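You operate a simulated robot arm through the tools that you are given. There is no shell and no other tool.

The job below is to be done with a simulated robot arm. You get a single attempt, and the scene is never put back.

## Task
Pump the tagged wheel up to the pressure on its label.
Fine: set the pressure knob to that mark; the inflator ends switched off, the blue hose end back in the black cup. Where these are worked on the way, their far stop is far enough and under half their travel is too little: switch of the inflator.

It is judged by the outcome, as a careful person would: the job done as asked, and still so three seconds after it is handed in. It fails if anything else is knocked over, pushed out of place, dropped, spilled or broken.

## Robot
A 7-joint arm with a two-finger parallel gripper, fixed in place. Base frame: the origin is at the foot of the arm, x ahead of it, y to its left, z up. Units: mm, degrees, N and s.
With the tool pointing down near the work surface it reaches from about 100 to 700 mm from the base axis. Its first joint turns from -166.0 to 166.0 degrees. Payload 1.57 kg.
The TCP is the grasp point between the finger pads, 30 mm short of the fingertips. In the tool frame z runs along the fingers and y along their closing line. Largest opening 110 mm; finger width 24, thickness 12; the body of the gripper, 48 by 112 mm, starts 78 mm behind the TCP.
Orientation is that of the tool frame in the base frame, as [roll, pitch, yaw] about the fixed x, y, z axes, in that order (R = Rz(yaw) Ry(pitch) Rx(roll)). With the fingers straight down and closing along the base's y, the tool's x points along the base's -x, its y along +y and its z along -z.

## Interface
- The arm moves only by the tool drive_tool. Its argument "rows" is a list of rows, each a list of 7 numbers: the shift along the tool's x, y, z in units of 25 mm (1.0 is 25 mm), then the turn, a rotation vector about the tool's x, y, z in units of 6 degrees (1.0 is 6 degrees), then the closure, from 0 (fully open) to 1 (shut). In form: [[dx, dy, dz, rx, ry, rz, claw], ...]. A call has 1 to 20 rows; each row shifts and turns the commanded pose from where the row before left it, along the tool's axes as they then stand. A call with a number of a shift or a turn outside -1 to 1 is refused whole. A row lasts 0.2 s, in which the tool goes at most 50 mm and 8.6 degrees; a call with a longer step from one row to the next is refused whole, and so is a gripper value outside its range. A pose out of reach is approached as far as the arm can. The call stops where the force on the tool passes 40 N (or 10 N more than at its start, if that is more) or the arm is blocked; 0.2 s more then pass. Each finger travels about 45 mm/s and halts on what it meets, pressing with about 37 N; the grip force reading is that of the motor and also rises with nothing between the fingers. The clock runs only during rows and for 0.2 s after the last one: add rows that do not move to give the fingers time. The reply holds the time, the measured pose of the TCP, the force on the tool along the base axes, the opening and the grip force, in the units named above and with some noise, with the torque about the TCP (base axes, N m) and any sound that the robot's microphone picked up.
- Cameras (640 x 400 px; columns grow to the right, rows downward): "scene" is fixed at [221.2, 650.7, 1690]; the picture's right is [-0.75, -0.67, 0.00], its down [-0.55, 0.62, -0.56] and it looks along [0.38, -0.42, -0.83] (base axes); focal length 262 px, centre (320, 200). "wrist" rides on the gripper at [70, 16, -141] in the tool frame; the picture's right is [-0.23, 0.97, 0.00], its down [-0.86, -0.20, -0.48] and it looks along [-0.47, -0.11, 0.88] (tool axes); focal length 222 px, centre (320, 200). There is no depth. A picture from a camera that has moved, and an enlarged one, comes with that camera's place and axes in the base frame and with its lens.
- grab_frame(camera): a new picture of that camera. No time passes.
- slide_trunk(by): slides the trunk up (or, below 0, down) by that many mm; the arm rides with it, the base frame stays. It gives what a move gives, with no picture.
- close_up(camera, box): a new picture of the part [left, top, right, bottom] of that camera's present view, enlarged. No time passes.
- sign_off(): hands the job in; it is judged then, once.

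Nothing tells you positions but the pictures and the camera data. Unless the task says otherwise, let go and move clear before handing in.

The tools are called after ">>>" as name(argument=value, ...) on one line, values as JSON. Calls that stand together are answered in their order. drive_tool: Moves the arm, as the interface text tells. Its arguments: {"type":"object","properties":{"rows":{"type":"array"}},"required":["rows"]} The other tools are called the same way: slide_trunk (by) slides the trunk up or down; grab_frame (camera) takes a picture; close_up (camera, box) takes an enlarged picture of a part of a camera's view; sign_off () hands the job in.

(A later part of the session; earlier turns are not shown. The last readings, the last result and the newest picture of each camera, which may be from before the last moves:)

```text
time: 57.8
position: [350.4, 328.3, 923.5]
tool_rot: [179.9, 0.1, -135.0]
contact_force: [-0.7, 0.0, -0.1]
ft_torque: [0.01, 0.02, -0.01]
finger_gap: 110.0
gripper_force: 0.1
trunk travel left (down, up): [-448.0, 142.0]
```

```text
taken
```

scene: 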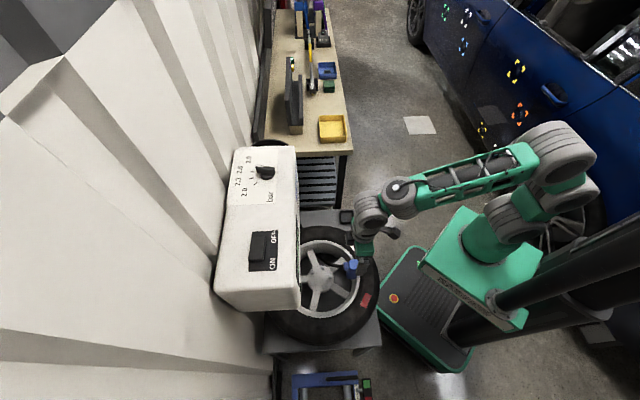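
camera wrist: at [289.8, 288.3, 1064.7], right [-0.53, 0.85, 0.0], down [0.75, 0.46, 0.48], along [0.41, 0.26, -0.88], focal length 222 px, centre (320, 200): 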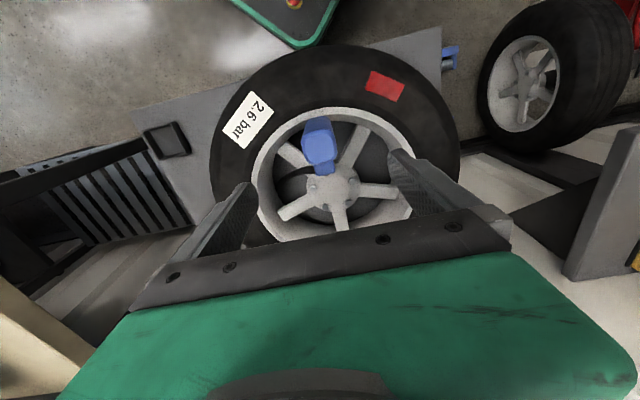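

The hose end is seated. Next is switching on: I'll close the fingers, raise up, and approach the rocker's ON end at about (477, 577) with an outward tilt.

>>> drive_tool(rows=[[0, 0, 0, 0, 0, 1, 0], [0, 0, 0, 0, 0, 1, 0.5], [0, 0, 0, 0, 0, 1, 1], [0, 0, 0, 0, 0, 1, 1], [0, 0, 0, 0, 0, 1, 1], [0, 0, 0, 0, 0, 0, 1]])

>>> slide_trunk(by=142)

>>> drive_tool(rows=[[0, 0, -0.943, 0, 0, 0, 1], [0, 0, -0.943, 0, 0, 0, 1], [0, 0, -0.943, 0, 0, 0, 1], [0, 0, -0.943, 0, 0, 0, 1], [0, 0, -0.943, 0, 0, 0, 1], [0, 0, -0.943, 0, 0, 0, 1], [0, 0, -0.943, 0, 0, 0, 1], [0, 0, 0, 0, 0, 0, 1]])

>>> grab_frame(camera="scene")

```text
time: 59.2
position: [350.0, 328.1, 925.0]
tool_rot: [179.7, 0.1, -165.0]
contact_force: [0.5, -0.9, 0.1]
ft_torque: [-0.03, 0.01, -0.04]
finger_gap: 6.0
gripper_force: 0.2
trunk travel left (down, up): [-448.0, 142.0]
```

```text
time: 60.9
position: [350.5, 326.3, 1066.7]
tool_rot: [179.7, 0.1, -165.0]
contact_force: [0.1, 0.0, 0.1]
ft_torque: [-0.02, 0.01, -0.02]
finger_gap: 0.1
gripper_force: 21.2
trunk travel left (down, up): [-590.0, 0.0]
```

```text
time: 62.7
position: [349.5, 327.3, 1231.2]
tool_rot: [179.7, 0.2, -164.9]
contact_force: [-0.1, 0.6, 0.6]
ft_torque: [-0.02, 0.0, 0.02]
finger_gap: 0.0
gripper_force: 20.5
trunk travel left (down, up): [-590.0, 0.0]
```

```text
taken
```

scene: 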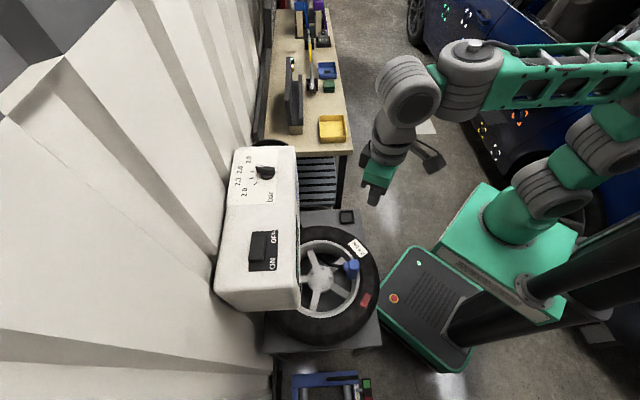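

Good, no contact. I'll verify the hose fit from this clear view, then extend toward the switch.

>>> close_up(camera="scene", box=[316, 240, 380, 280])

>>> drive_tool(rows=[[-0.825, 0.76, 0, 0, 0, 0, 1], [-0.825, 0.76, 0, 0, 0, 0, 1], [-0.825, 0.76, 0, 0, 0, 0, 1], [-0.825, 0.76, 0, 0, 0, 0, 1], [-0.825, 0.76, 0, 0, 0, 0, 1], [-0.825, 0.76, 0, 0, 0, 0, 1], [0, 0, 0, 0, 0, 0, 1]])

>>> grab_frame(camera="scene")

>>> grab_frame(camera="wrist")

```text
10.00 times, centred on (348, 260) of scene
camera zoom: at [221.2, 650.7, 1690.0], right [-0.75, -0.67, 0.0], down [-0.55, 0.62, -0.56], along [0.38, -0.42, -0.83], focal length 2620 px, centre (40, -400)
```

zoom: 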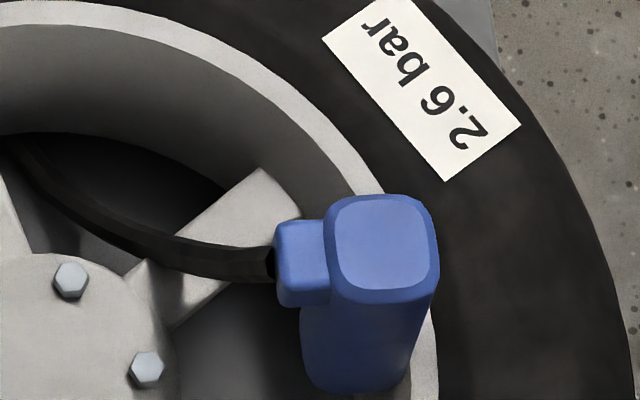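

```text
time: 64.3
position: [439.3, 466.9, 1233.0]
tool_rot: [179.6, 0.2, -165.0]
contact_force: [0.5, -0.3, 0.8]
ft_torque: [-0.02, -0.01, -0.02]
finger_gap: 0.0
gripper_force: 21.1
trunk travel left (down, up): [-590.0, 0.0]
```

```text
taken
```

scene: 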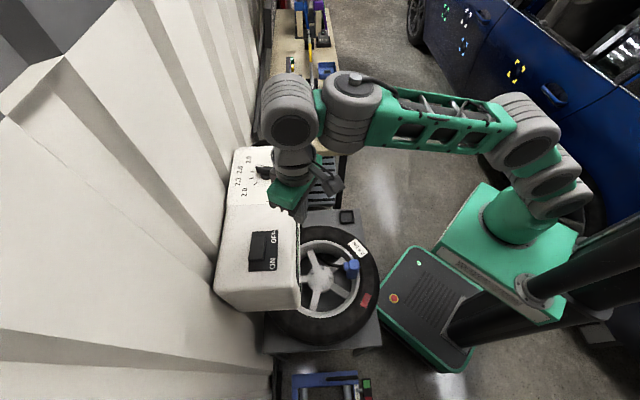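

```text
taken
camera wrist: at [367.2, 462.9, 1374.8], right [-0.03, 1.0, 0.01], down [0.88, 0.03, 0.48], along [0.48, 0.02, -0.88], focal length 222 px, centre (320, 200)
```

wrist: 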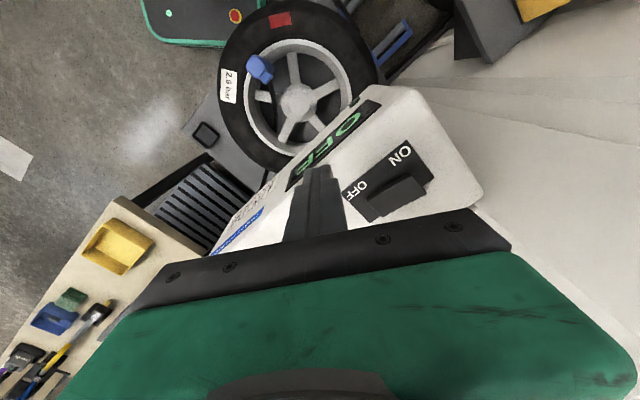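

The hose end sits well over the valve. Now tilting outward and turning toward the switch.

>>> drive_tool(rows=[[0, 0, 0, 0, -1, 0, 1], [0, 0, 0, 0, -1, 0, 1], [0, 0, 0, 0, -1, 0, 1], [0, 0, 0, 0, 0, 0, 1]])

>>> drive_tool(rows=[[0, 0, 0, -0.309, 0, -0.951, 1], [0, 0, 0, -0.309, 0, -0.951, 1], [0, 0, 0, -0.309, 0, -0.951, 1], [0, 0, 0, -0.309, 0, -0.951, 1], [0, 0, 0, 0, 0, 0, 1]])

>>> grab_frame(camera="scene")

>>> grab_frame(camera="wrist")

```text
time: 65.3
position: [438.6, 471.7, 1234.5]
tool_rot: [180.0, 14.4, -164.9]
contact_force: [-0.1, 0.5, -0.5]
ft_torque: [-0.03, -0.05, 0.01]
finger_gap: 0.0
gripper_force: 21.3
out of reach, approached as far as the arm can: row 2
trunk travel left (down, up): [-590.0, 0.0]
```

```text
time: 66.5
position: [438.8, 472.5, 1233.2]
tool_rot: [178.5, 14.8, -141.4]
contact_force: [-1.1, -0.3, 1.0]
ft_torque: [0.0, 0.05, 0.0]
finger_gap: 0.2
gripper_force: 21.1
trunk travel left (down, up): [-590.0, 0.0]
```

```text
taken
```

scene: 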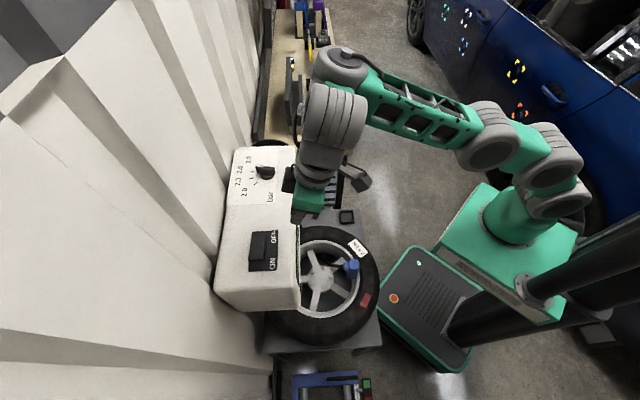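

```text
taken
camera wrist: at [350.7, 416.6, 1353.4], right [-0.44, 0.89, 0.08], down [0.68, 0.28, 0.67], along [0.58, 0.35, -0.73], focal length 222 px, centre (320, 200)
```

wrist: 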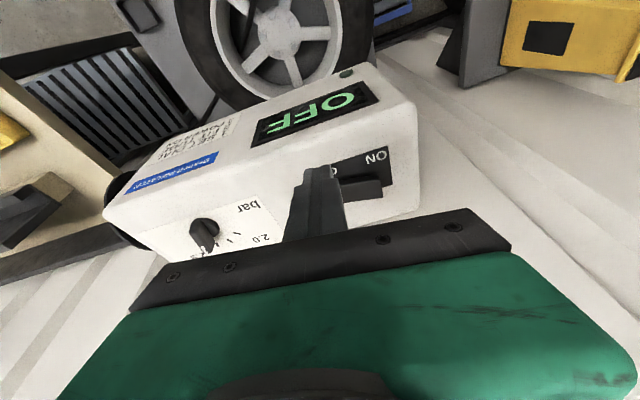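

Now I'll move outward over the rocker's ON end, adding a little more tilt.

>>> drive_tool(rows=[[-0.65, 0.464, 0.333, 0, -0.2, 0, 1], [-0.65, 0.464, 0.333, 0, -0.2, 0, 1], [-0.65, 0.464, 0.333, 0, -0.2, 0, 1], [-0.65, 0.464, 0.333, 0, -0.2, 0, 1], [0, 0, 0, 0, 0, 0, 1]])

>>> grab_frame(camera="wrist")

>>> grab_frame(camera="scene")

```text
time: 67.7
position: [466.7, 550.1, 1221.3]
tool_rot: [178.5, 19.5, -141.5]
contact_force: [-0.3, -0.4, -0.2]
ft_torque: [0.02, 0.03, 0.01]
finger_gap: 0.0
gripper_force: 21.3
trunk travel left (down, up): [-590.0, 0.0]
```

```text
taken
camera wrist: at [370.9, 489.9, 1333.2], right [-0.45, 0.89, 0.1], down [0.64, 0.24, 0.73], along [0.63, 0.39, -0.68], focal length 222 px, centre (320, 200)
```

wrist: 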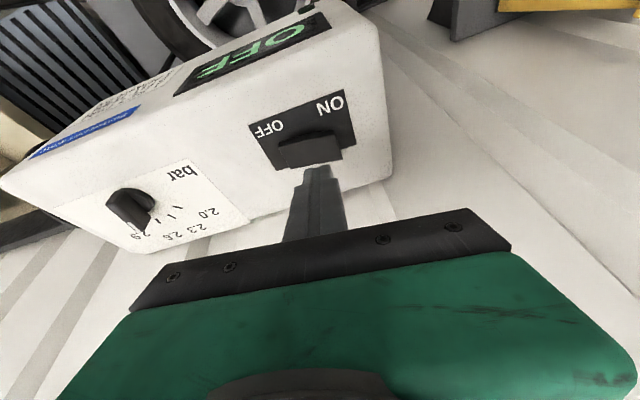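

```text
taken
```

scene: 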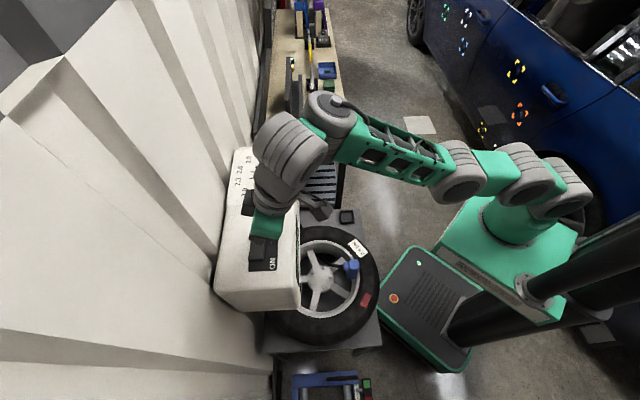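

>>> close_up(camera="wrist", box=[230, 80, 390, 180])

>>> close_up(camera="scene", box=[220, 220, 316, 280])

```text
4.00 times, centred on (310, 130) of wrist
camera zoom: at [370.9, 489.9, 1333.2], right [-0.45, 0.89, 0.1], down [0.64, 0.24, 0.73], along [0.63, 0.39, -0.68], focal length 888 px, centre (360, 480)
```

zoom: 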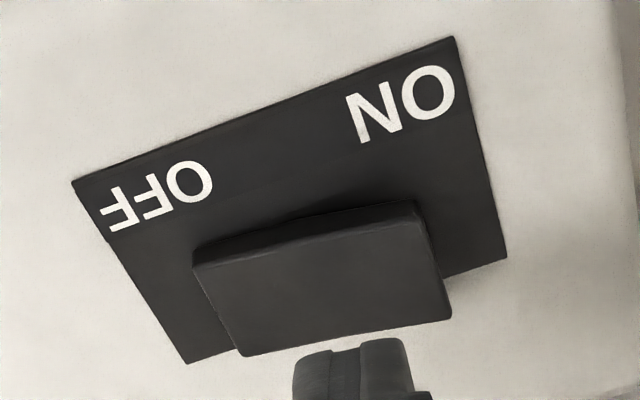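

```text
6.67 times, centred on (268, 250) of scene
camera zoom: at [221.2, 650.7, 1690.0], right [-0.75, -0.67, 0.0], down [-0.55, 0.62, -0.56], along [0.38, -0.42, -0.83], focal length 1746 px, centre (667, -133)
```

zoom: 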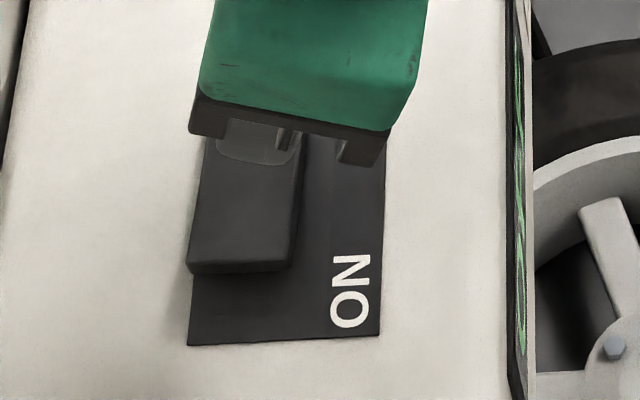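

The rocker's ON end is confirmed at (470, 584). Moving above the press point.

>>> drive_tool(rows=[[-0.35, 0.294, 0.55, 0, 0, 0, 1], [-0.35, 0.294, 0.55, 0, 0, 0, 1], [0, 0, 0, 0, 0, 0, 1]])

>>> close_up(camera="wrist", box=[230, 80, 390, 180])

>>> close_up(camera="scene", box=[220, 220, 316, 280])

```text
time: 68.5
position: [462.3, 572.7, 1198.7]
tool_rot: [178.5, 19.5, -141.5]
contact_force: [0.6, 0.7, -0.3]
ft_torque: [0.06, 0.01, -0.04]
finger_gap: 0.0
gripper_force: 20.9
out of reach, approached as far as the arm can: row 2
trunk travel left (down, up): [-590.0, 0.0]
```

```text
4.00 times, centred on (310, 130) of wrist
camera zoom: at [367.0, 511.1, 1308.2], right [-0.45, 0.89, 0.1], down [0.64, 0.24, 0.73], along [0.63, 0.39, -0.68], focal length 888 px, centre (360, 480)
```

zoom: 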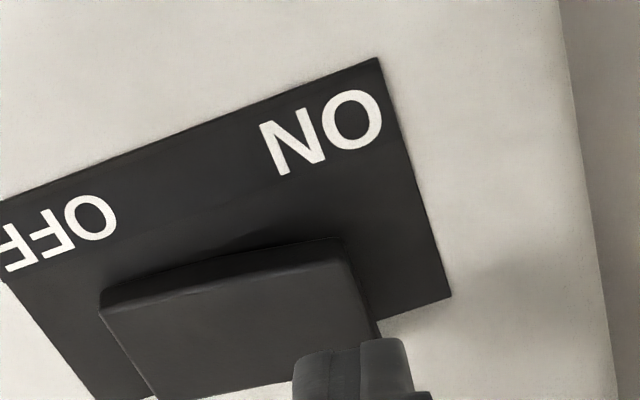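

```text
6.67 times, centred on (268, 250) of scene
camera zoom: at [221.2, 650.7, 1690.0], right [-0.75, -0.67, 0.0], down [-0.55, 0.62, -0.56], along [0.38, -0.42, -0.83], focal length 1746 px, centre (667, -133)
```

zoom: 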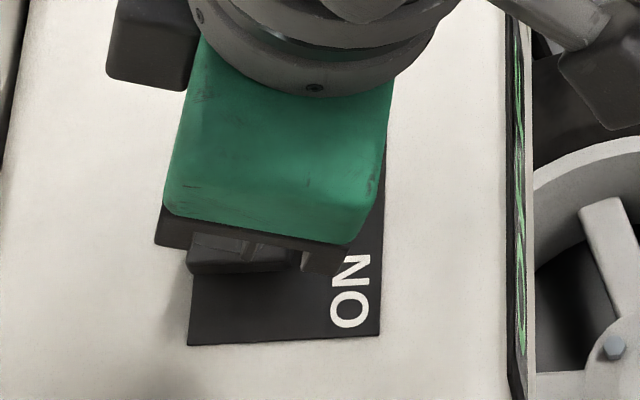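

I need ~12 mm more outward over the rocker. I'll lower slightly (which gains reach) and add 3° of tilt.

>>> drive_tool(rows=[[-0.2, -0.06, 0.3, 0, -0.3, 0, 1], [-0.2, -0.06, 0.3, 0, -0.3, 0, 1], [0, 0, 0, 0, 0, 0, 1]])

>>> close_up(camera="wrist", box=[230, 80, 390, 180])

>>> close_up(camera="scene", box=[220, 220, 316, 280])

```text
time: 69.3
position: [464.2, 573.5, 1197.1]
tool_rot: [178.5, 19.3, -141.5]
contact_force: [-0.1, -0.8, -0.5]
ft_torque: [0.02, 0.01, -0.01]
finger_gap: 0.2
gripper_force: 21.6
out of reach, approached as far as the arm can: row 1, 2
trunk travel left (down, up): [-590.0, 0.0]
```

```text
4.00 times, centred on (310, 130) of wrist
camera zoom: at [367.1, 511.5, 1308.0], right [-0.44, 0.89, 0.1], down [0.64, 0.24, 0.73], along [0.63, 0.39, -0.68], focal length 888 px, centre (360, 480)
```

zoom: 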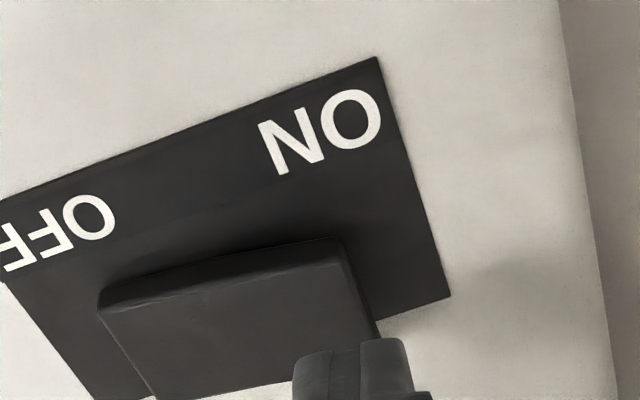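

```text
6.67 times, centred on (268, 250) of scene
camera zoom: at [221.2, 650.7, 1690.0], right [-0.75, -0.67, 0.0], down [-0.55, 0.62, -0.56], along [0.38, -0.42, -0.83], focal length 1746 px, centre (667, -133)
```

zoom: 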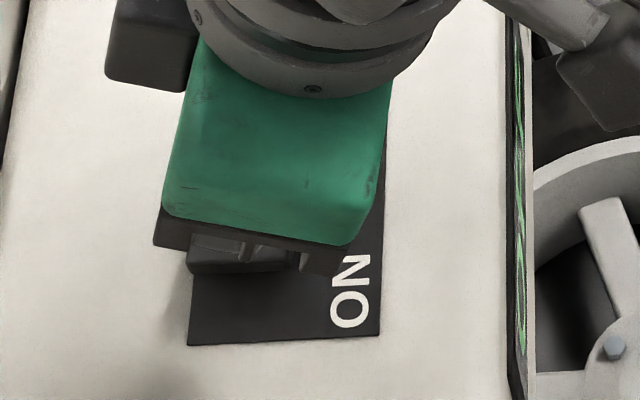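

It's stuck at a joint limit. I'll turn the heading more radial (+12°), which should free up reach.

>>> drive_tool(rows=[[0, 0, 0, -0.333, 0, -0.943, 1], [0, 0, 0, -0.333, 0, -0.943, 1], [0, 0, 0, 0, 0, 0, 1]])

>>> grab_frame(camera="scene")

```text
time: 70.1
position: [462.5, 572.2, 1196.0]
tool_rot: [178.5, 19.6, -129.4]
contact_force: [0.6, 0.0, 0.3]
ft_torque: [0.03, 0.0, 0.03]
finger_gap: 0.3
gripper_force: 20.7
trunk travel left (down, up): [-590.0, 0.0]
```

```text
taken
```

scene: 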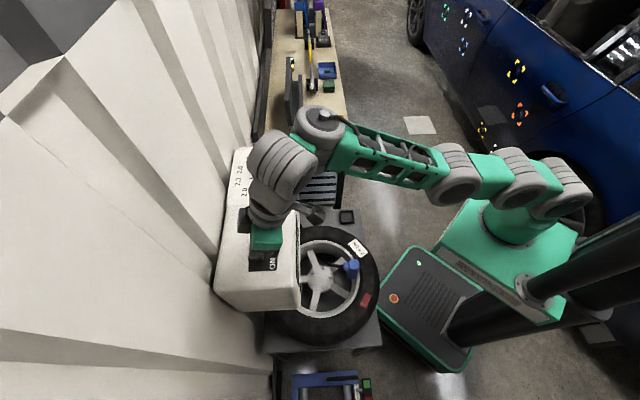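

>>> drive_tool(rows=[[-0.22, -0.1, 0.206, 0, 0, 0, 1], [-0.22, -0.1, 0.206, 0, 0, 0, 1], [0, 0, 0, 0, 0, 0, 1]])

>>> close_up(camera="wrist", box=[230, 80, 390, 180])

>>> close_up(camera="scene", box=[220, 220, 316, 280])

```text
time: 70.9
position: [476.5, 580.7, 1191.8]
tool_rot: [178.5, 19.7, -129.5]
contact_force: [0.2, -0.2, 0.1]
ft_torque: [0.01, 0.01, 0.0]
finger_gap: 0.0
gripper_force: 21.7
trunk travel left (down, up): [-590.0, 0.0]
```

```text
4.00 times, centred on (310, 130) of wrist
camera zoom: at [394.0, 499.7, 1301.6], right [-0.62, 0.78, 0.1], down [0.57, 0.36, 0.73], along [0.53, 0.51, -0.67], focal length 888 px, centre (360, 480)
```

zoom: 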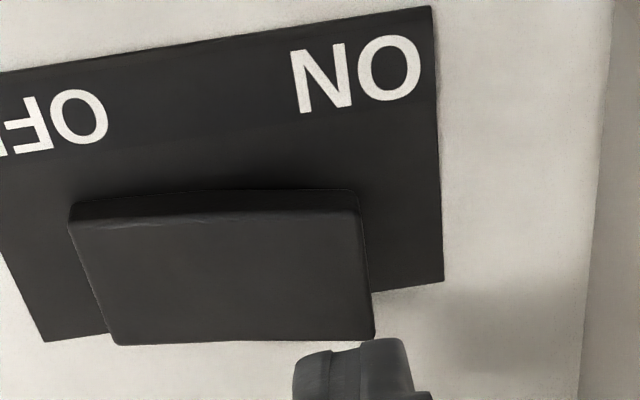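

```text
6.67 times, centred on (268, 250) of scene
camera zoom: at [221.2, 650.7, 1690.0], right [-0.75, -0.67, 0.0], down [-0.55, 0.62, -0.56], along [0.38, -0.42, -0.83], focal length 1746 px, centre (667, -133)
```

zoom: 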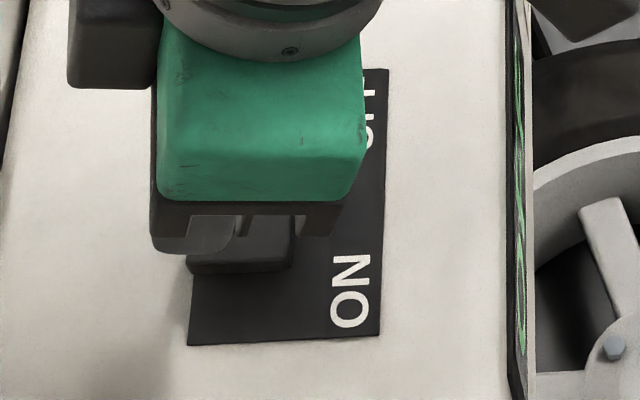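

The fingertip is now centred above the ON end of the rocker. Pressing straight down in small steps.

>>> drive_tool(rows=[[0.06, 0, 0.17, 0, 0, 0, 1], [0.06, 0, 0.17, 0, 0, 0, 1], [0.06, 0, 0.17, 0, 0, 0, 1], [0.06, 0, 0.17, 0, 0, 0, 1], [0, 0, 0, 0, 0, 0, 1]])

>>> drive_tool(rows=[[0.04, 0, 0.113, 0, 0, 0, 1], [0.04, 0, 0.113, 0, 0, 0, 1], [0, 0, 0, 0, 0, 0, 1]])

>>> close_up(camera="wrist", box=[230, 60, 390, 160])

```text
time: 72.1
position: [474.8, 581.5, 1174.1]
tool_rot: [178.4, 19.8, -129.3]
contact_force: [-0.9, 2.6, 1.9]
ft_torque: [0.07, 0.06, 0.03]
finger_gap: 0.1
gripper_force: 21.7
trunk travel left (down, up): [-590.0, 0.0]
```

```text
time: 72.9
position: [476.3, 580.5, 1165.6]
tool_rot: [178.5, 19.7, -129.6]
contact_force: [0.0, 0.8, 0.4]
ft_torque: [0.01, -0.01, 0.04]
finger_gap: 0.0
gripper_force: 21.4
trunk travel left (down, up): [-590.0, 0.0]
```

```text
4.00 times, centred on (310, 110) of wrist
camera zoom: at [394.1, 500.5, 1277.4], right [-0.62, 0.78, 0.1], down [0.57, 0.36, 0.73], along [0.53, 0.51, -0.67], focal length 888 px, centre (360, 560)
```

zoom: 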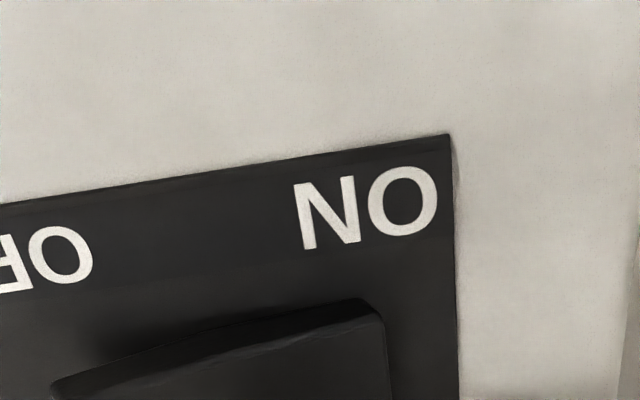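

>>> grab_frame(camera="wrist")

>>> close_up(camera="wrist", box=[230, 110, 390, 210])

>>> close_up(camera="scene", box=[220, 220, 316, 280])

```text
taken
camera wrist: at [394.1, 500.5, 1277.4], right [-0.62, 0.78, 0.1], down [0.57, 0.36, 0.73], along [0.53, 0.51, -0.67], focal length 222 px, centre (320, 200)
```

wrist: 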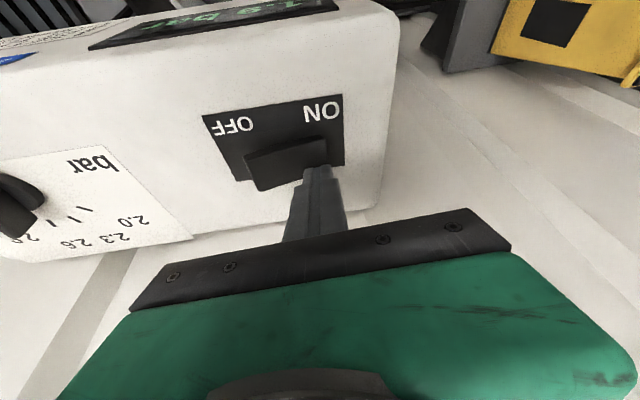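

```text
4.00 times, centred on (310, 160) of wrist
camera zoom: at [394.1, 500.5, 1277.4], right [-0.62, 0.78, 0.1], down [0.57, 0.36, 0.73], along [0.53, 0.51, -0.67], focal length 888 px, centre (360, 360)
```

zoom: 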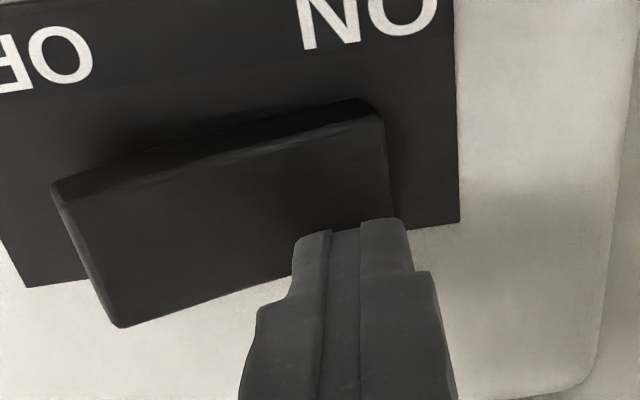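

```text
6.67 times, centred on (268, 250) of scene
camera zoom: at [221.2, 650.7, 1690.0], right [-0.75, -0.67, 0.0], down [-0.55, 0.62, -0.56], along [0.38, -0.42, -0.83], focal length 1746 px, centre (667, -133)
```

zoom: 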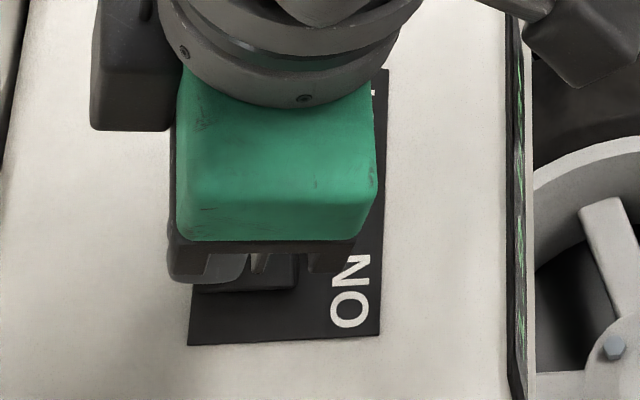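

The rocker has tipped and the display has changed. I'll press on until it meets the stop, then read the display.

>>> drive_tool(rows=[[0.03, 0, 0.085, 0, 0, 0, 1], [0.03, 0, 0.085, 0, 0, 0, 1], [0, 0, 0, 0, 0, 0, 1]])

>>> close_up(camera="wrist", box=[80, 0, 240, 100])

>>> close_up(camera="wrist", box=[200, 0, 360, 100])

```text
time: 73.7
position: [474.8, 581.2, 1165.0]
tool_rot: [178.5, 20.0, -129.5]
contact_force: [3.9, 2.5, 15.8]
ft_torque: [0.0, -0.26, 0.04]
finger_gap: 0.0
gripper_force: 21.5
trunk travel left (down, up): [-590.0, 0.0]
```

```text
4.00 times, centred on (160, 50) of wrist
camera zoom: at [393.0, 500.2, 1275.4], right [-0.62, 0.78, 0.1], down [0.57, 0.36, 0.74], along [0.54, 0.52, -0.67], focal length 888 px, centre (960, 800)
```

zoom: 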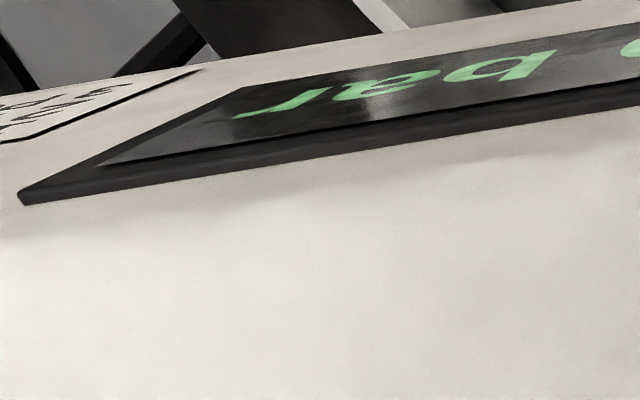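

```text
4.00 times, centred on (280, 50) of wrist
camera zoom: at [393.0, 500.2, 1275.4], right [-0.62, 0.78, 0.1], down [0.57, 0.36, 0.74], along [0.54, 0.52, -0.67], focal length 888 px, centre (480, 800)
```

zoom: 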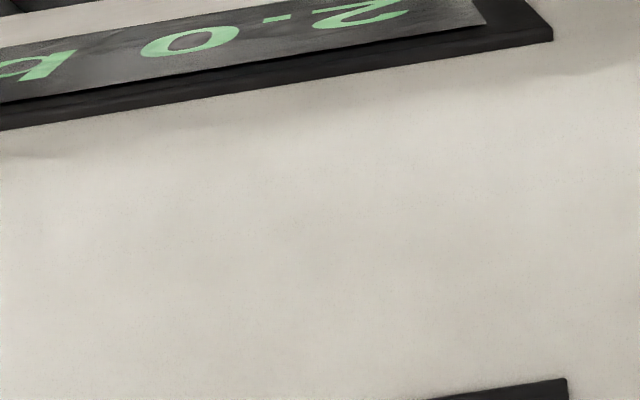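

The switch met its stop at ~16 N and the display shows a bar reading ("2.0 bar"). I'll lift off and watch the display.

>>> drive_tool(rows=[[-0.12, 0, -0.34, 0, 0, 0, 1], [-0.12, 0, -0.34, 0, 0, 0, 1], [-0.12, 0, -0.34, 0, 0, 0, 1], [0, 0, 0, 0, 0, 0, 1]])

>>> grab_frame(camera="wrist")

>>> close_up(camera="wrist", box=[80, 0, 368, 180])

>>> close_up(camera="scene", box=[220, 220, 316, 280])

```text
time: 74.7
position: [474.4, 581.8, 1190.2]
tool_rot: [178.6, 19.7, -129.6]
contact_force: [-0.1, 0.1, 0.9]
ft_torque: [0.01, 0.02, 0.0]
finger_gap: 0.0
gripper_force: 21.4
trunk travel left (down, up): [-590.0, 0.0]
```

```text
taken
camera wrist: at [393.0, 501.1, 1300.5], right [-0.62, 0.78, 0.1], down [0.57, 0.36, 0.73], along [0.53, 0.51, -0.67], focal length 222 px, centre (320, 200)
```

wrist: 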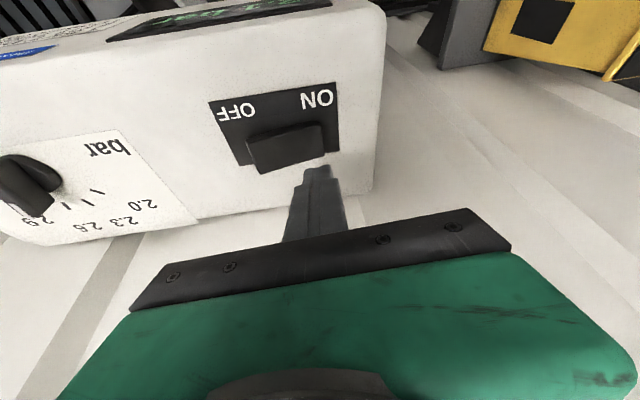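

```text
2.22 times, centred on (224, 90) of wrist
camera zoom: at [393.0, 501.1, 1300.5], right [-0.62, 0.78, 0.1], down [0.57, 0.36, 0.73], along [0.53, 0.51, -0.67], focal length 494 px, centre (533, 444)
```

zoom: 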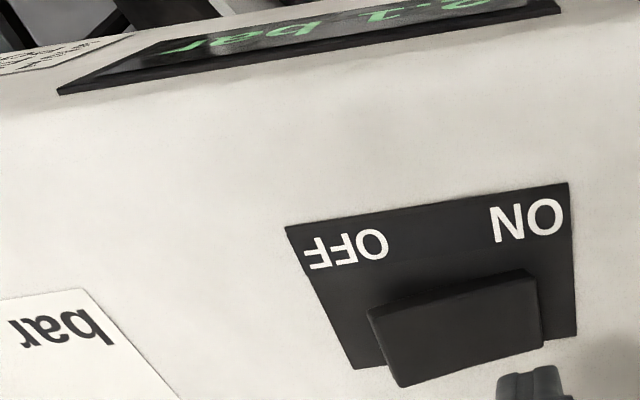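

```text
6.67 times, centred on (268, 250) of scene
camera zoom: at [221.2, 650.7, 1690.0], right [-0.75, -0.67, 0.0], down [-0.55, 0.62, -0.56], along [0.38, -0.42, -0.83], focal length 1746 px, centre (667, -133)
```

zoom: 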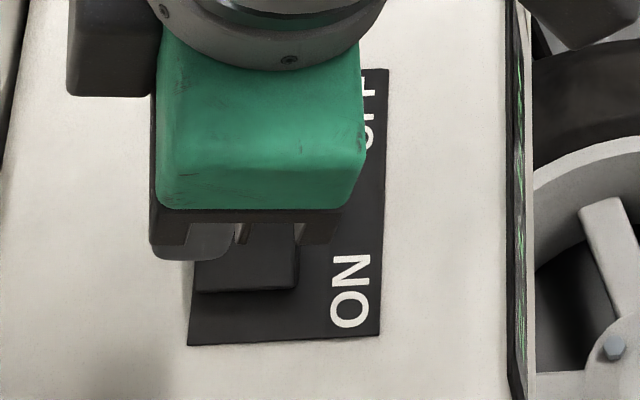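

The reading is climbing (2.1 bar). While it inflates I'll move over to the OFF end, staying above, and keep reading the display.

>>> drive_tool(rows=[[0.027, -0.63, -0.08, 0, 0, 0, 1], [0.027, -0.63, -0.08, 0, 0, 0, 1], [0.027, -0.63, -0.08, 0, 0, 0, 1], [0, 0, 0, 0, 0, 0, 1]])

>>> grab_frame(camera="wrist")

>>> close_up(camera="wrist", box=[200, 0, 488, 180])

```text
time: 75.7
position: [511.4, 547.4, 1195.7]
tool_rot: [178.6, 19.7, -129.5]
contact_force: [-0.1, -0.2, -0.3]
ft_torque: [0.01, -0.03, -0.04]
finger_gap: 0.0
gripper_force: 21.5
trunk travel left (down, up): [-590.0, 0.0]
```

```text
taken
camera wrist: at [429.0, 467.4, 1306.1], right [-0.62, 0.78, 0.1], down [0.57, 0.36, 0.73], along [0.53, 0.51, -0.67], focal length 222 px, centre (320, 200)
```

wrist: 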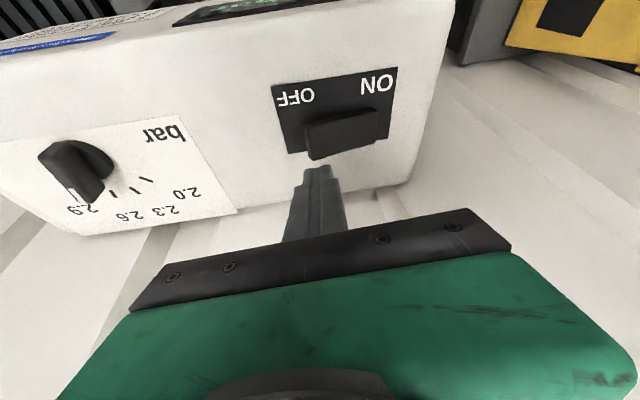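

```text
2.22 times, centred on (344, 90) of wrist
camera zoom: at [429.0, 467.4, 1306.1], right [-0.62, 0.78, 0.1], down [0.57, 0.36, 0.73], along [0.53, 0.51, -0.67], focal length 494 px, centre (267, 444)
```

zoom: 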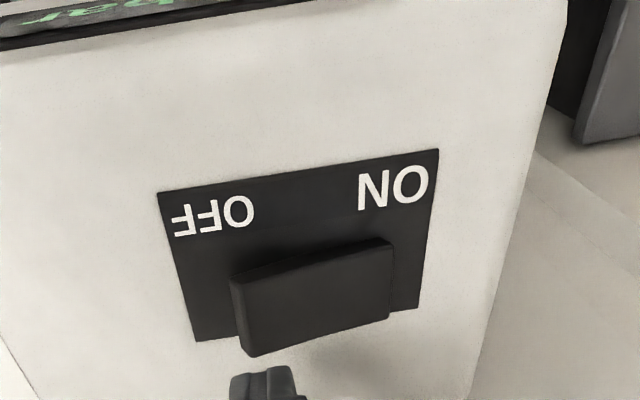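

>>> close_up(camera="wrist", box=[180, 0, 340, 100])

>>> close_up(camera="scene", box=[280, 200, 312, 320])

```text
4.00 times, centred on (260, 50) of wrist
camera zoom: at [429.0, 467.4, 1306.1], right [-0.62, 0.78, 0.1], down [0.57, 0.36, 0.73], along [0.53, 0.51, -0.67], focal length 888 px, centre (560, 800)
```

zoom: 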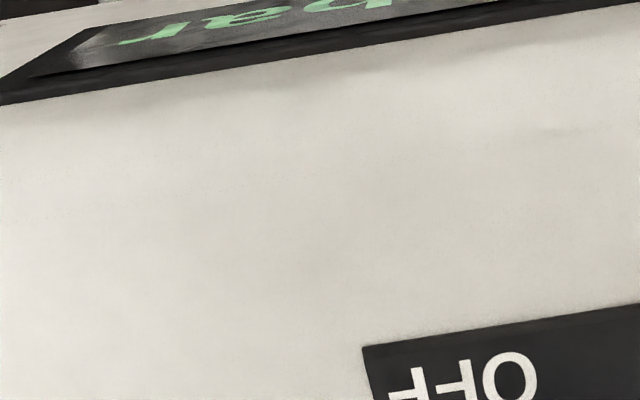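

```text
3.33 times, centred on (296, 260) of scene
camera zoom: at [221.2, 650.7, 1690.0], right [-0.75, -0.67, 0.0], down [-0.55, 0.62, -0.56], along [0.38, -0.42, -0.83], focal length 873 px, centre (400, 0)
```

zoom: 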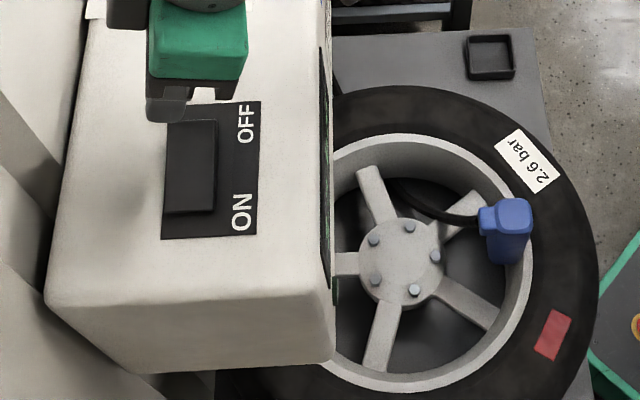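

To read the digits I'll back off inward a bit so the camera sees the front face.

>>> drive_tool(rows=[[0.88, 0, -0.5, 0, 0, 0, 1], [0.88, 0, -0.5, 0, 0, 0, 1], [0.88, 0, -0.5, 0, 0, 0, 1], [0, 0, 0, 0, 0, 0, 1]])

>>> grab_frame(camera="wrist")

>>> close_up(camera="wrist", box=[200, 0, 440, 150])

```text
time: 76.7
position: [464.6, 491.4, 1208.5]
tool_rot: [178.5, 19.3, -129.4]
contact_force: [-0.2, 0.1, -0.3]
ft_torque: [-0.01, -0.01, 0.0]
finger_gap: 0.1
gripper_force: 21.4
out of reach, approached as far as the arm can: row 3
trunk travel left (down, up): [-590.0, 0.0]
```

```text
taken
camera wrist: at [383.1, 411.3, 1320.2], right [-0.62, 0.78, 0.1], down [0.58, 0.37, 0.73], along [0.53, 0.51, -0.68], focal length 222 px, centre (320, 200)
```

wrist: 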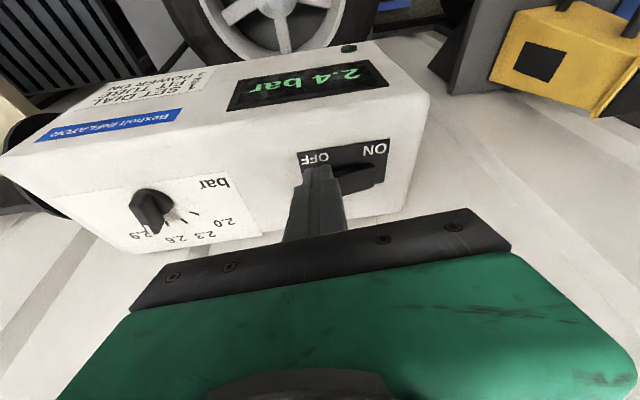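

```text
2.67 times, centred on (320, 75) of wrist
camera zoom: at [383.1, 411.3, 1320.2], right [-0.62, 0.78, 0.1], down [0.58, 0.37, 0.73], along [0.53, 0.51, -0.68], focal length 592 px, centre (320, 533)
```

zoom: 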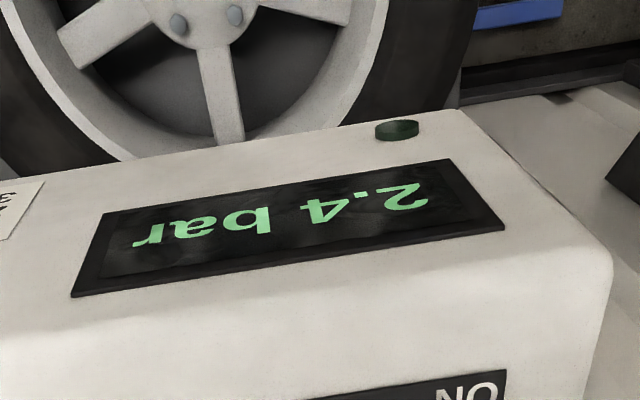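

Reading 2.4 bar and rising. Waiting a little more.

>>> drive_tool(rows=[[0, 0, 0, 0, 0, 0, 1], [0, 0, 0, 0, 0, 0, 1], [0, 0, 0, 0, 0, 0, 1], [0, 0, 0, 0, 0, 0, 1]])

>>> close_up(camera="wrist", box=[200, 0, 440, 150])

```text
time: 77.7
position: [463.9, 490.3, 1209.6]
tool_rot: [178.5, 19.4, -129.4]
contact_force: [-0.2, 0.7, -0.2]
ft_torque: [0.02, 0.0, 0.02]
finger_gap: 0.0
gripper_force: 21.0
trunk travel left (down, up): [-590.0, 0.0]
```

```text
2.67 times, centred on (320, 75) of wrist
camera zoom: at [383.1, 411.4, 1320.3], right [-0.62, 0.78, 0.1], down [0.58, 0.37, 0.73], along [0.53, 0.51, -0.68], focal length 592 px, centre (320, 533)
```

zoom: 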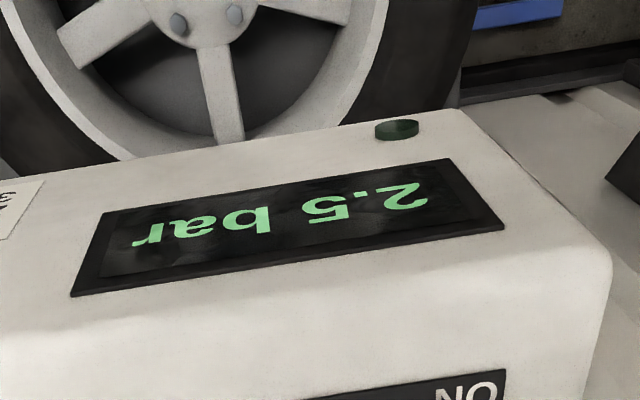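

>>> drive_tool(rows=[[0, 0, 0, 0, 0, 0, 1], [0, 0, 0, 0, 0, 0, 1], [0, 0, 0, 0, 0, 0, 1]])

>>> close_up(camera="wrist", box=[200, 0, 440, 150])

```text
time: 78.5
position: [465.8, 490.9, 1208.6]
tool_rot: [178.5, 19.5, -129.4]
contact_force: [-0.2, 0.4, 0.7]
ft_torque: [0.01, 0.04, -0.03]
finger_gap: 0.0
gripper_force: 21.3
trunk travel left (down, up): [-590.0, 0.0]
```

```text
2.67 times, centred on (320, 75) of wrist
camera zoom: at [383.1, 411.4, 1320.3], right [-0.62, 0.78, 0.1], down [0.58, 0.37, 0.73], along [0.53, 0.51, -0.68], focal length 592 px, centre (320, 533)
```

zoom: 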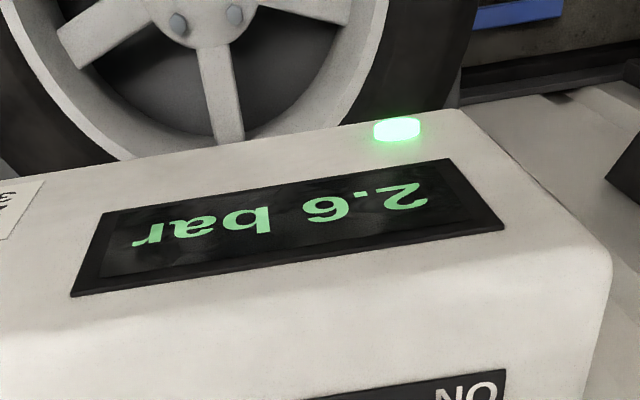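

It reads 2.6 bar with the green lamp lit. Now moving back over the OFF end to switch off.

>>> drive_tool(rows=[[-0.835, 0.015, 0.5, 0, 0, 0, 1], [-0.835, 0.015, 0.5, 0, 0, 0, 1], [-0.835, 0.015, 0.5, 0, 0, 0, 1], [0, 0, 0, 0, 0, 0, 1]])

>>> grab_frame(camera="wrist")

>>> close_up(camera="wrist", box=[240, 60, 400, 160])

```text
time: 79.5
position: [506.9, 547.4, 1193.3]
tool_rot: [178.6, 19.7, -129.4]
contact_force: [-0.2, 0.7, 0.1]
ft_torque: [0.0, 0.02, 0.01]
finger_gap: 0.1
gripper_force: 21.3
trunk travel left (down, up): [-590.0, 0.0]
```

```text
taken
camera wrist: at [425.9, 467.0, 1304.2], right [-0.62, 0.78, 0.1], down [0.57, 0.36, 0.73], along [0.53, 0.51, -0.67], focal length 222 px, centre (320, 200)
```

wrist: 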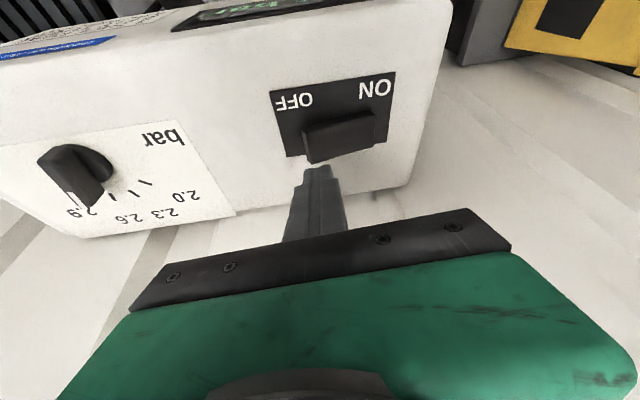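

```text
4.00 times, centred on (320, 110) of wrist
camera zoom: at [425.9, 467.0, 1304.2], right [-0.62, 0.78, 0.1], down [0.57, 0.36, 0.73], along [0.53, 0.51, -0.67], focal length 888 px, centre (320, 560)
```

zoom: 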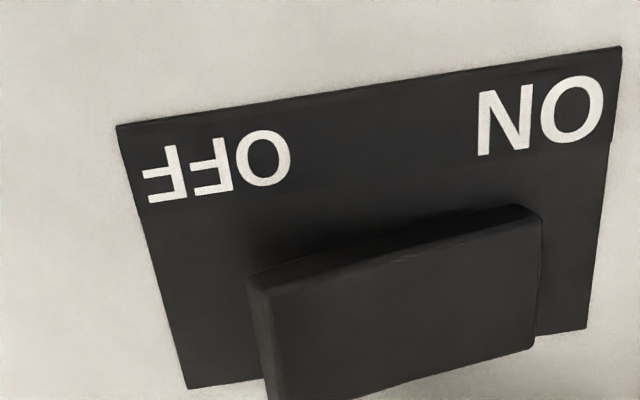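

The contact point will land ~10 mm in from the rocker's OFF end. Pressing down.

>>> drive_tool(rows=[[0.06, 0, 0.17, 0, 0, 0, 1], [0.06, 0, 0.17, 0, 0, 0, 1], [0.06, 0, 0.17, 0, 0, 0, 1], [0.06, 0, 0.17, 0, 0, 0, 1], [0.04, 0, 0.113, 0, 0, 0, 1], [0.04, 0, 0.113, 0, 0, 0, 1], [0.04, 0, 0.113, 0, 0, 0, 1], [0, 0, 0, 0, 0, 0, 1]])

>>> grab_frame(camera="wrist")

```text
time: 81.3
position: [507.9, 549.6, 1166.7]
tool_rot: [178.5, 19.7, -129.6]
contact_force: [0.8, 0.8, 0.2]
ft_torque: [0.0, 0.01, 0.01]
finger_gap: 0.1
gripper_force: 21.0
trunk travel left (down, up): [-590.0, 0.0]
```

```text
taken
camera wrist: at [425.9, 468.8, 1277.5], right [-0.62, 0.78, 0.1], down [0.57, 0.36, 0.73], along [0.53, 0.51, -0.67], focal length 222 px, centre (320, 200)
```

wrist: 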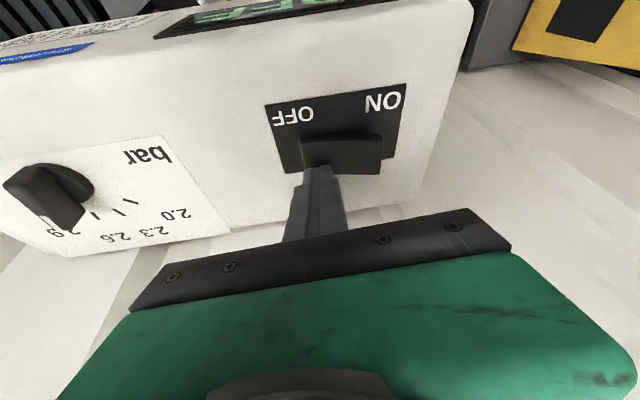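

The rocker has tipped toward OFF. I'll push to its stop.

>>> drive_tool(rows=[[0.04, 0, 0.113, 0, 0, 0, 1], [0.02, 0, 0.056, 0, 0, 0, 1], [0, 0, 0, 0, 0, 0, 1]])

>>> close_up(camera="wrist", box=[150, 0, 390, 150])

```text
time: 82.1
position: [507.9, 547.8, 1166.5]
tool_rot: [178.6, 20.1, -129.5]
contact_force: [0.1, 1.6, 17.0]
ft_torque: [0.15, 0.19, -0.01]
finger_gap: 0.0
gripper_force: 21.4
trunk travel left (down, up): [-590.0, 0.0]
```

```text
2.67 times, centred on (270, 75) of wrist
camera zoom: at [425.4, 468.1, 1276.2], right [-0.62, 0.78, 0.1], down [0.57, 0.36, 0.74], along [0.54, 0.52, -0.67], focal length 592 px, centre (453, 533)
```

zoom: 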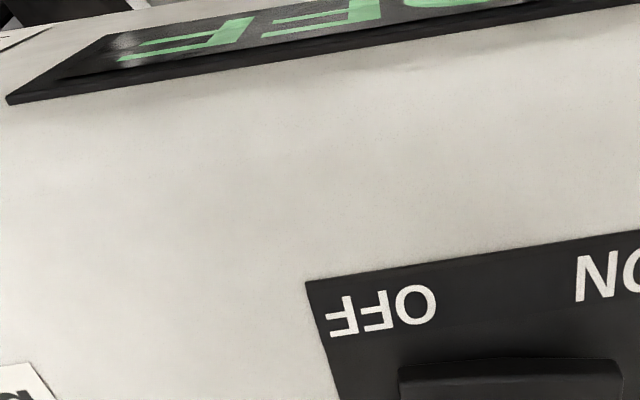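

The display shows OFF and the rocker is at its stop (17 N). Lifting off and retreating inward.

>>> drive_tool(rows=[[-0.12, 0, -0.34, 0, 0, 0, 1], [-0.12, 0, -0.34, 0, 0, 0, 1], [-0.12, 0, -0.34, 0, 0, 0, 1], [0.88, 0, -0.5, 0, 0, 0, 1], [0.88, 0, -0.5, 0, 0, 0, 1], [0, 0, 0, 0, 0, 0, 1]])

>>> grab_frame(camera="wrist")

>>> close_up(camera="wrist", box=[200, 0, 440, 150])

```text
time: 83.5
position: [477.4, 508.0, 1201.5]
tool_rot: [178.4, 19.7, -129.5]
contact_force: [-0.7, 0.1, 0.2]
ft_torque: [-0.01, -0.04, 0.0]
finger_gap: 0.0
gripper_force: 21.1
trunk travel left (down, up): [-590.0, 0.0]
```

```text
taken
camera wrist: at [396.2, 427.8, 1311.9], right [-0.62, 0.78, 0.1], down [0.57, 0.36, 0.73], along [0.53, 0.51, -0.67], focal length 222 px, centre (320, 200)
```

wrist: 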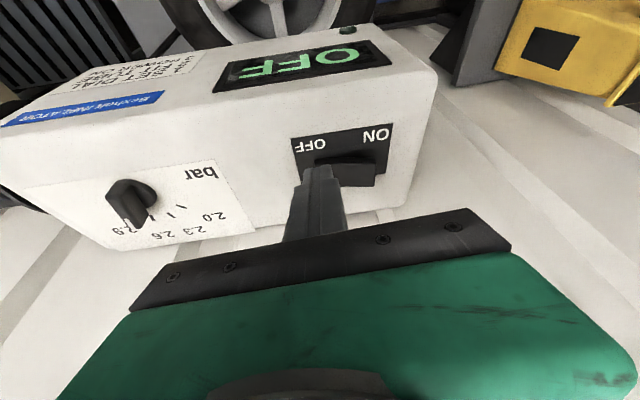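

```text
2.67 times, centred on (320, 75) of wrist
camera zoom: at [396.2, 427.8, 1311.9], right [-0.62, 0.78, 0.1], down [0.57, 0.36, 0.73], along [0.53, 0.51, -0.67], focal length 592 px, centre (320, 533)
```

zoom: 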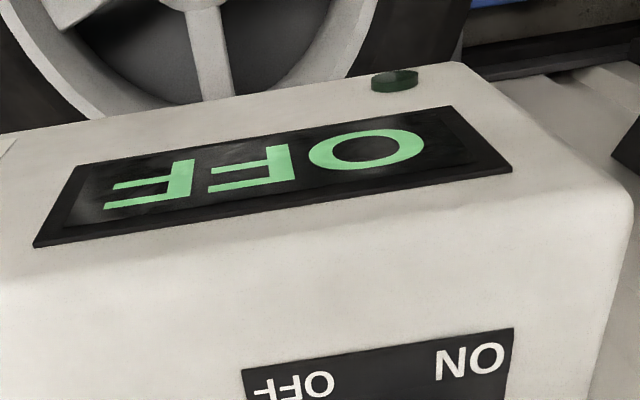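

Confirmed OFF. Now I turn the wrist back, untilt while drawing inward, and open the fingers on the way to the hose end.

>>> drive_tool(rows=[[0, 0, 0, 0.337, 0, 0.941, 1], [0, 0, 0, 0.337, 0, 0.941, 1], [0, 0, 0, 0.337, 0, 0.941, 1], [0, 0, 0, 0.337, 0, 0.941, 1], [0, 0, 0, 0.337, 0, 0.941, 1], [0, 0, 0, 0.337, 0, 0.941, 1], [0.666, -0.42, -0.14, 0, 0.65, 0, 1], [0.666, -0.42, -0.14, 0, 0.65, 0, 1], [0.666, -0.42, -0.14, 0, 0.65, 0, 1], [0.666, -0.42, -0.1, 0, 0.65, 0, 1], [0.666, -0.42, -0.05, 0, 0.65, 0, 1], [0, 0, 0, 0, 0, 0, 1]])

>>> grab_frame(camera="scene")

```text
time: 86.1
position: [409.3, 437.7, 1192.7]
tool_rot: [178.7, -0.6, -164.9]
contact_force: [-0.2, 0.4, -0.1]
ft_torque: [0.02, 0.01, -0.02]
finger_gap: 0.1
gripper_force: 21.7
trunk travel left (down, up): [-590.0, 0.0]
```

```text
taken
```

scene: 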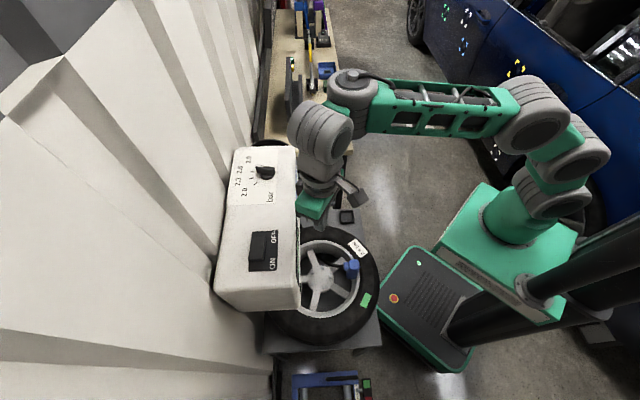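

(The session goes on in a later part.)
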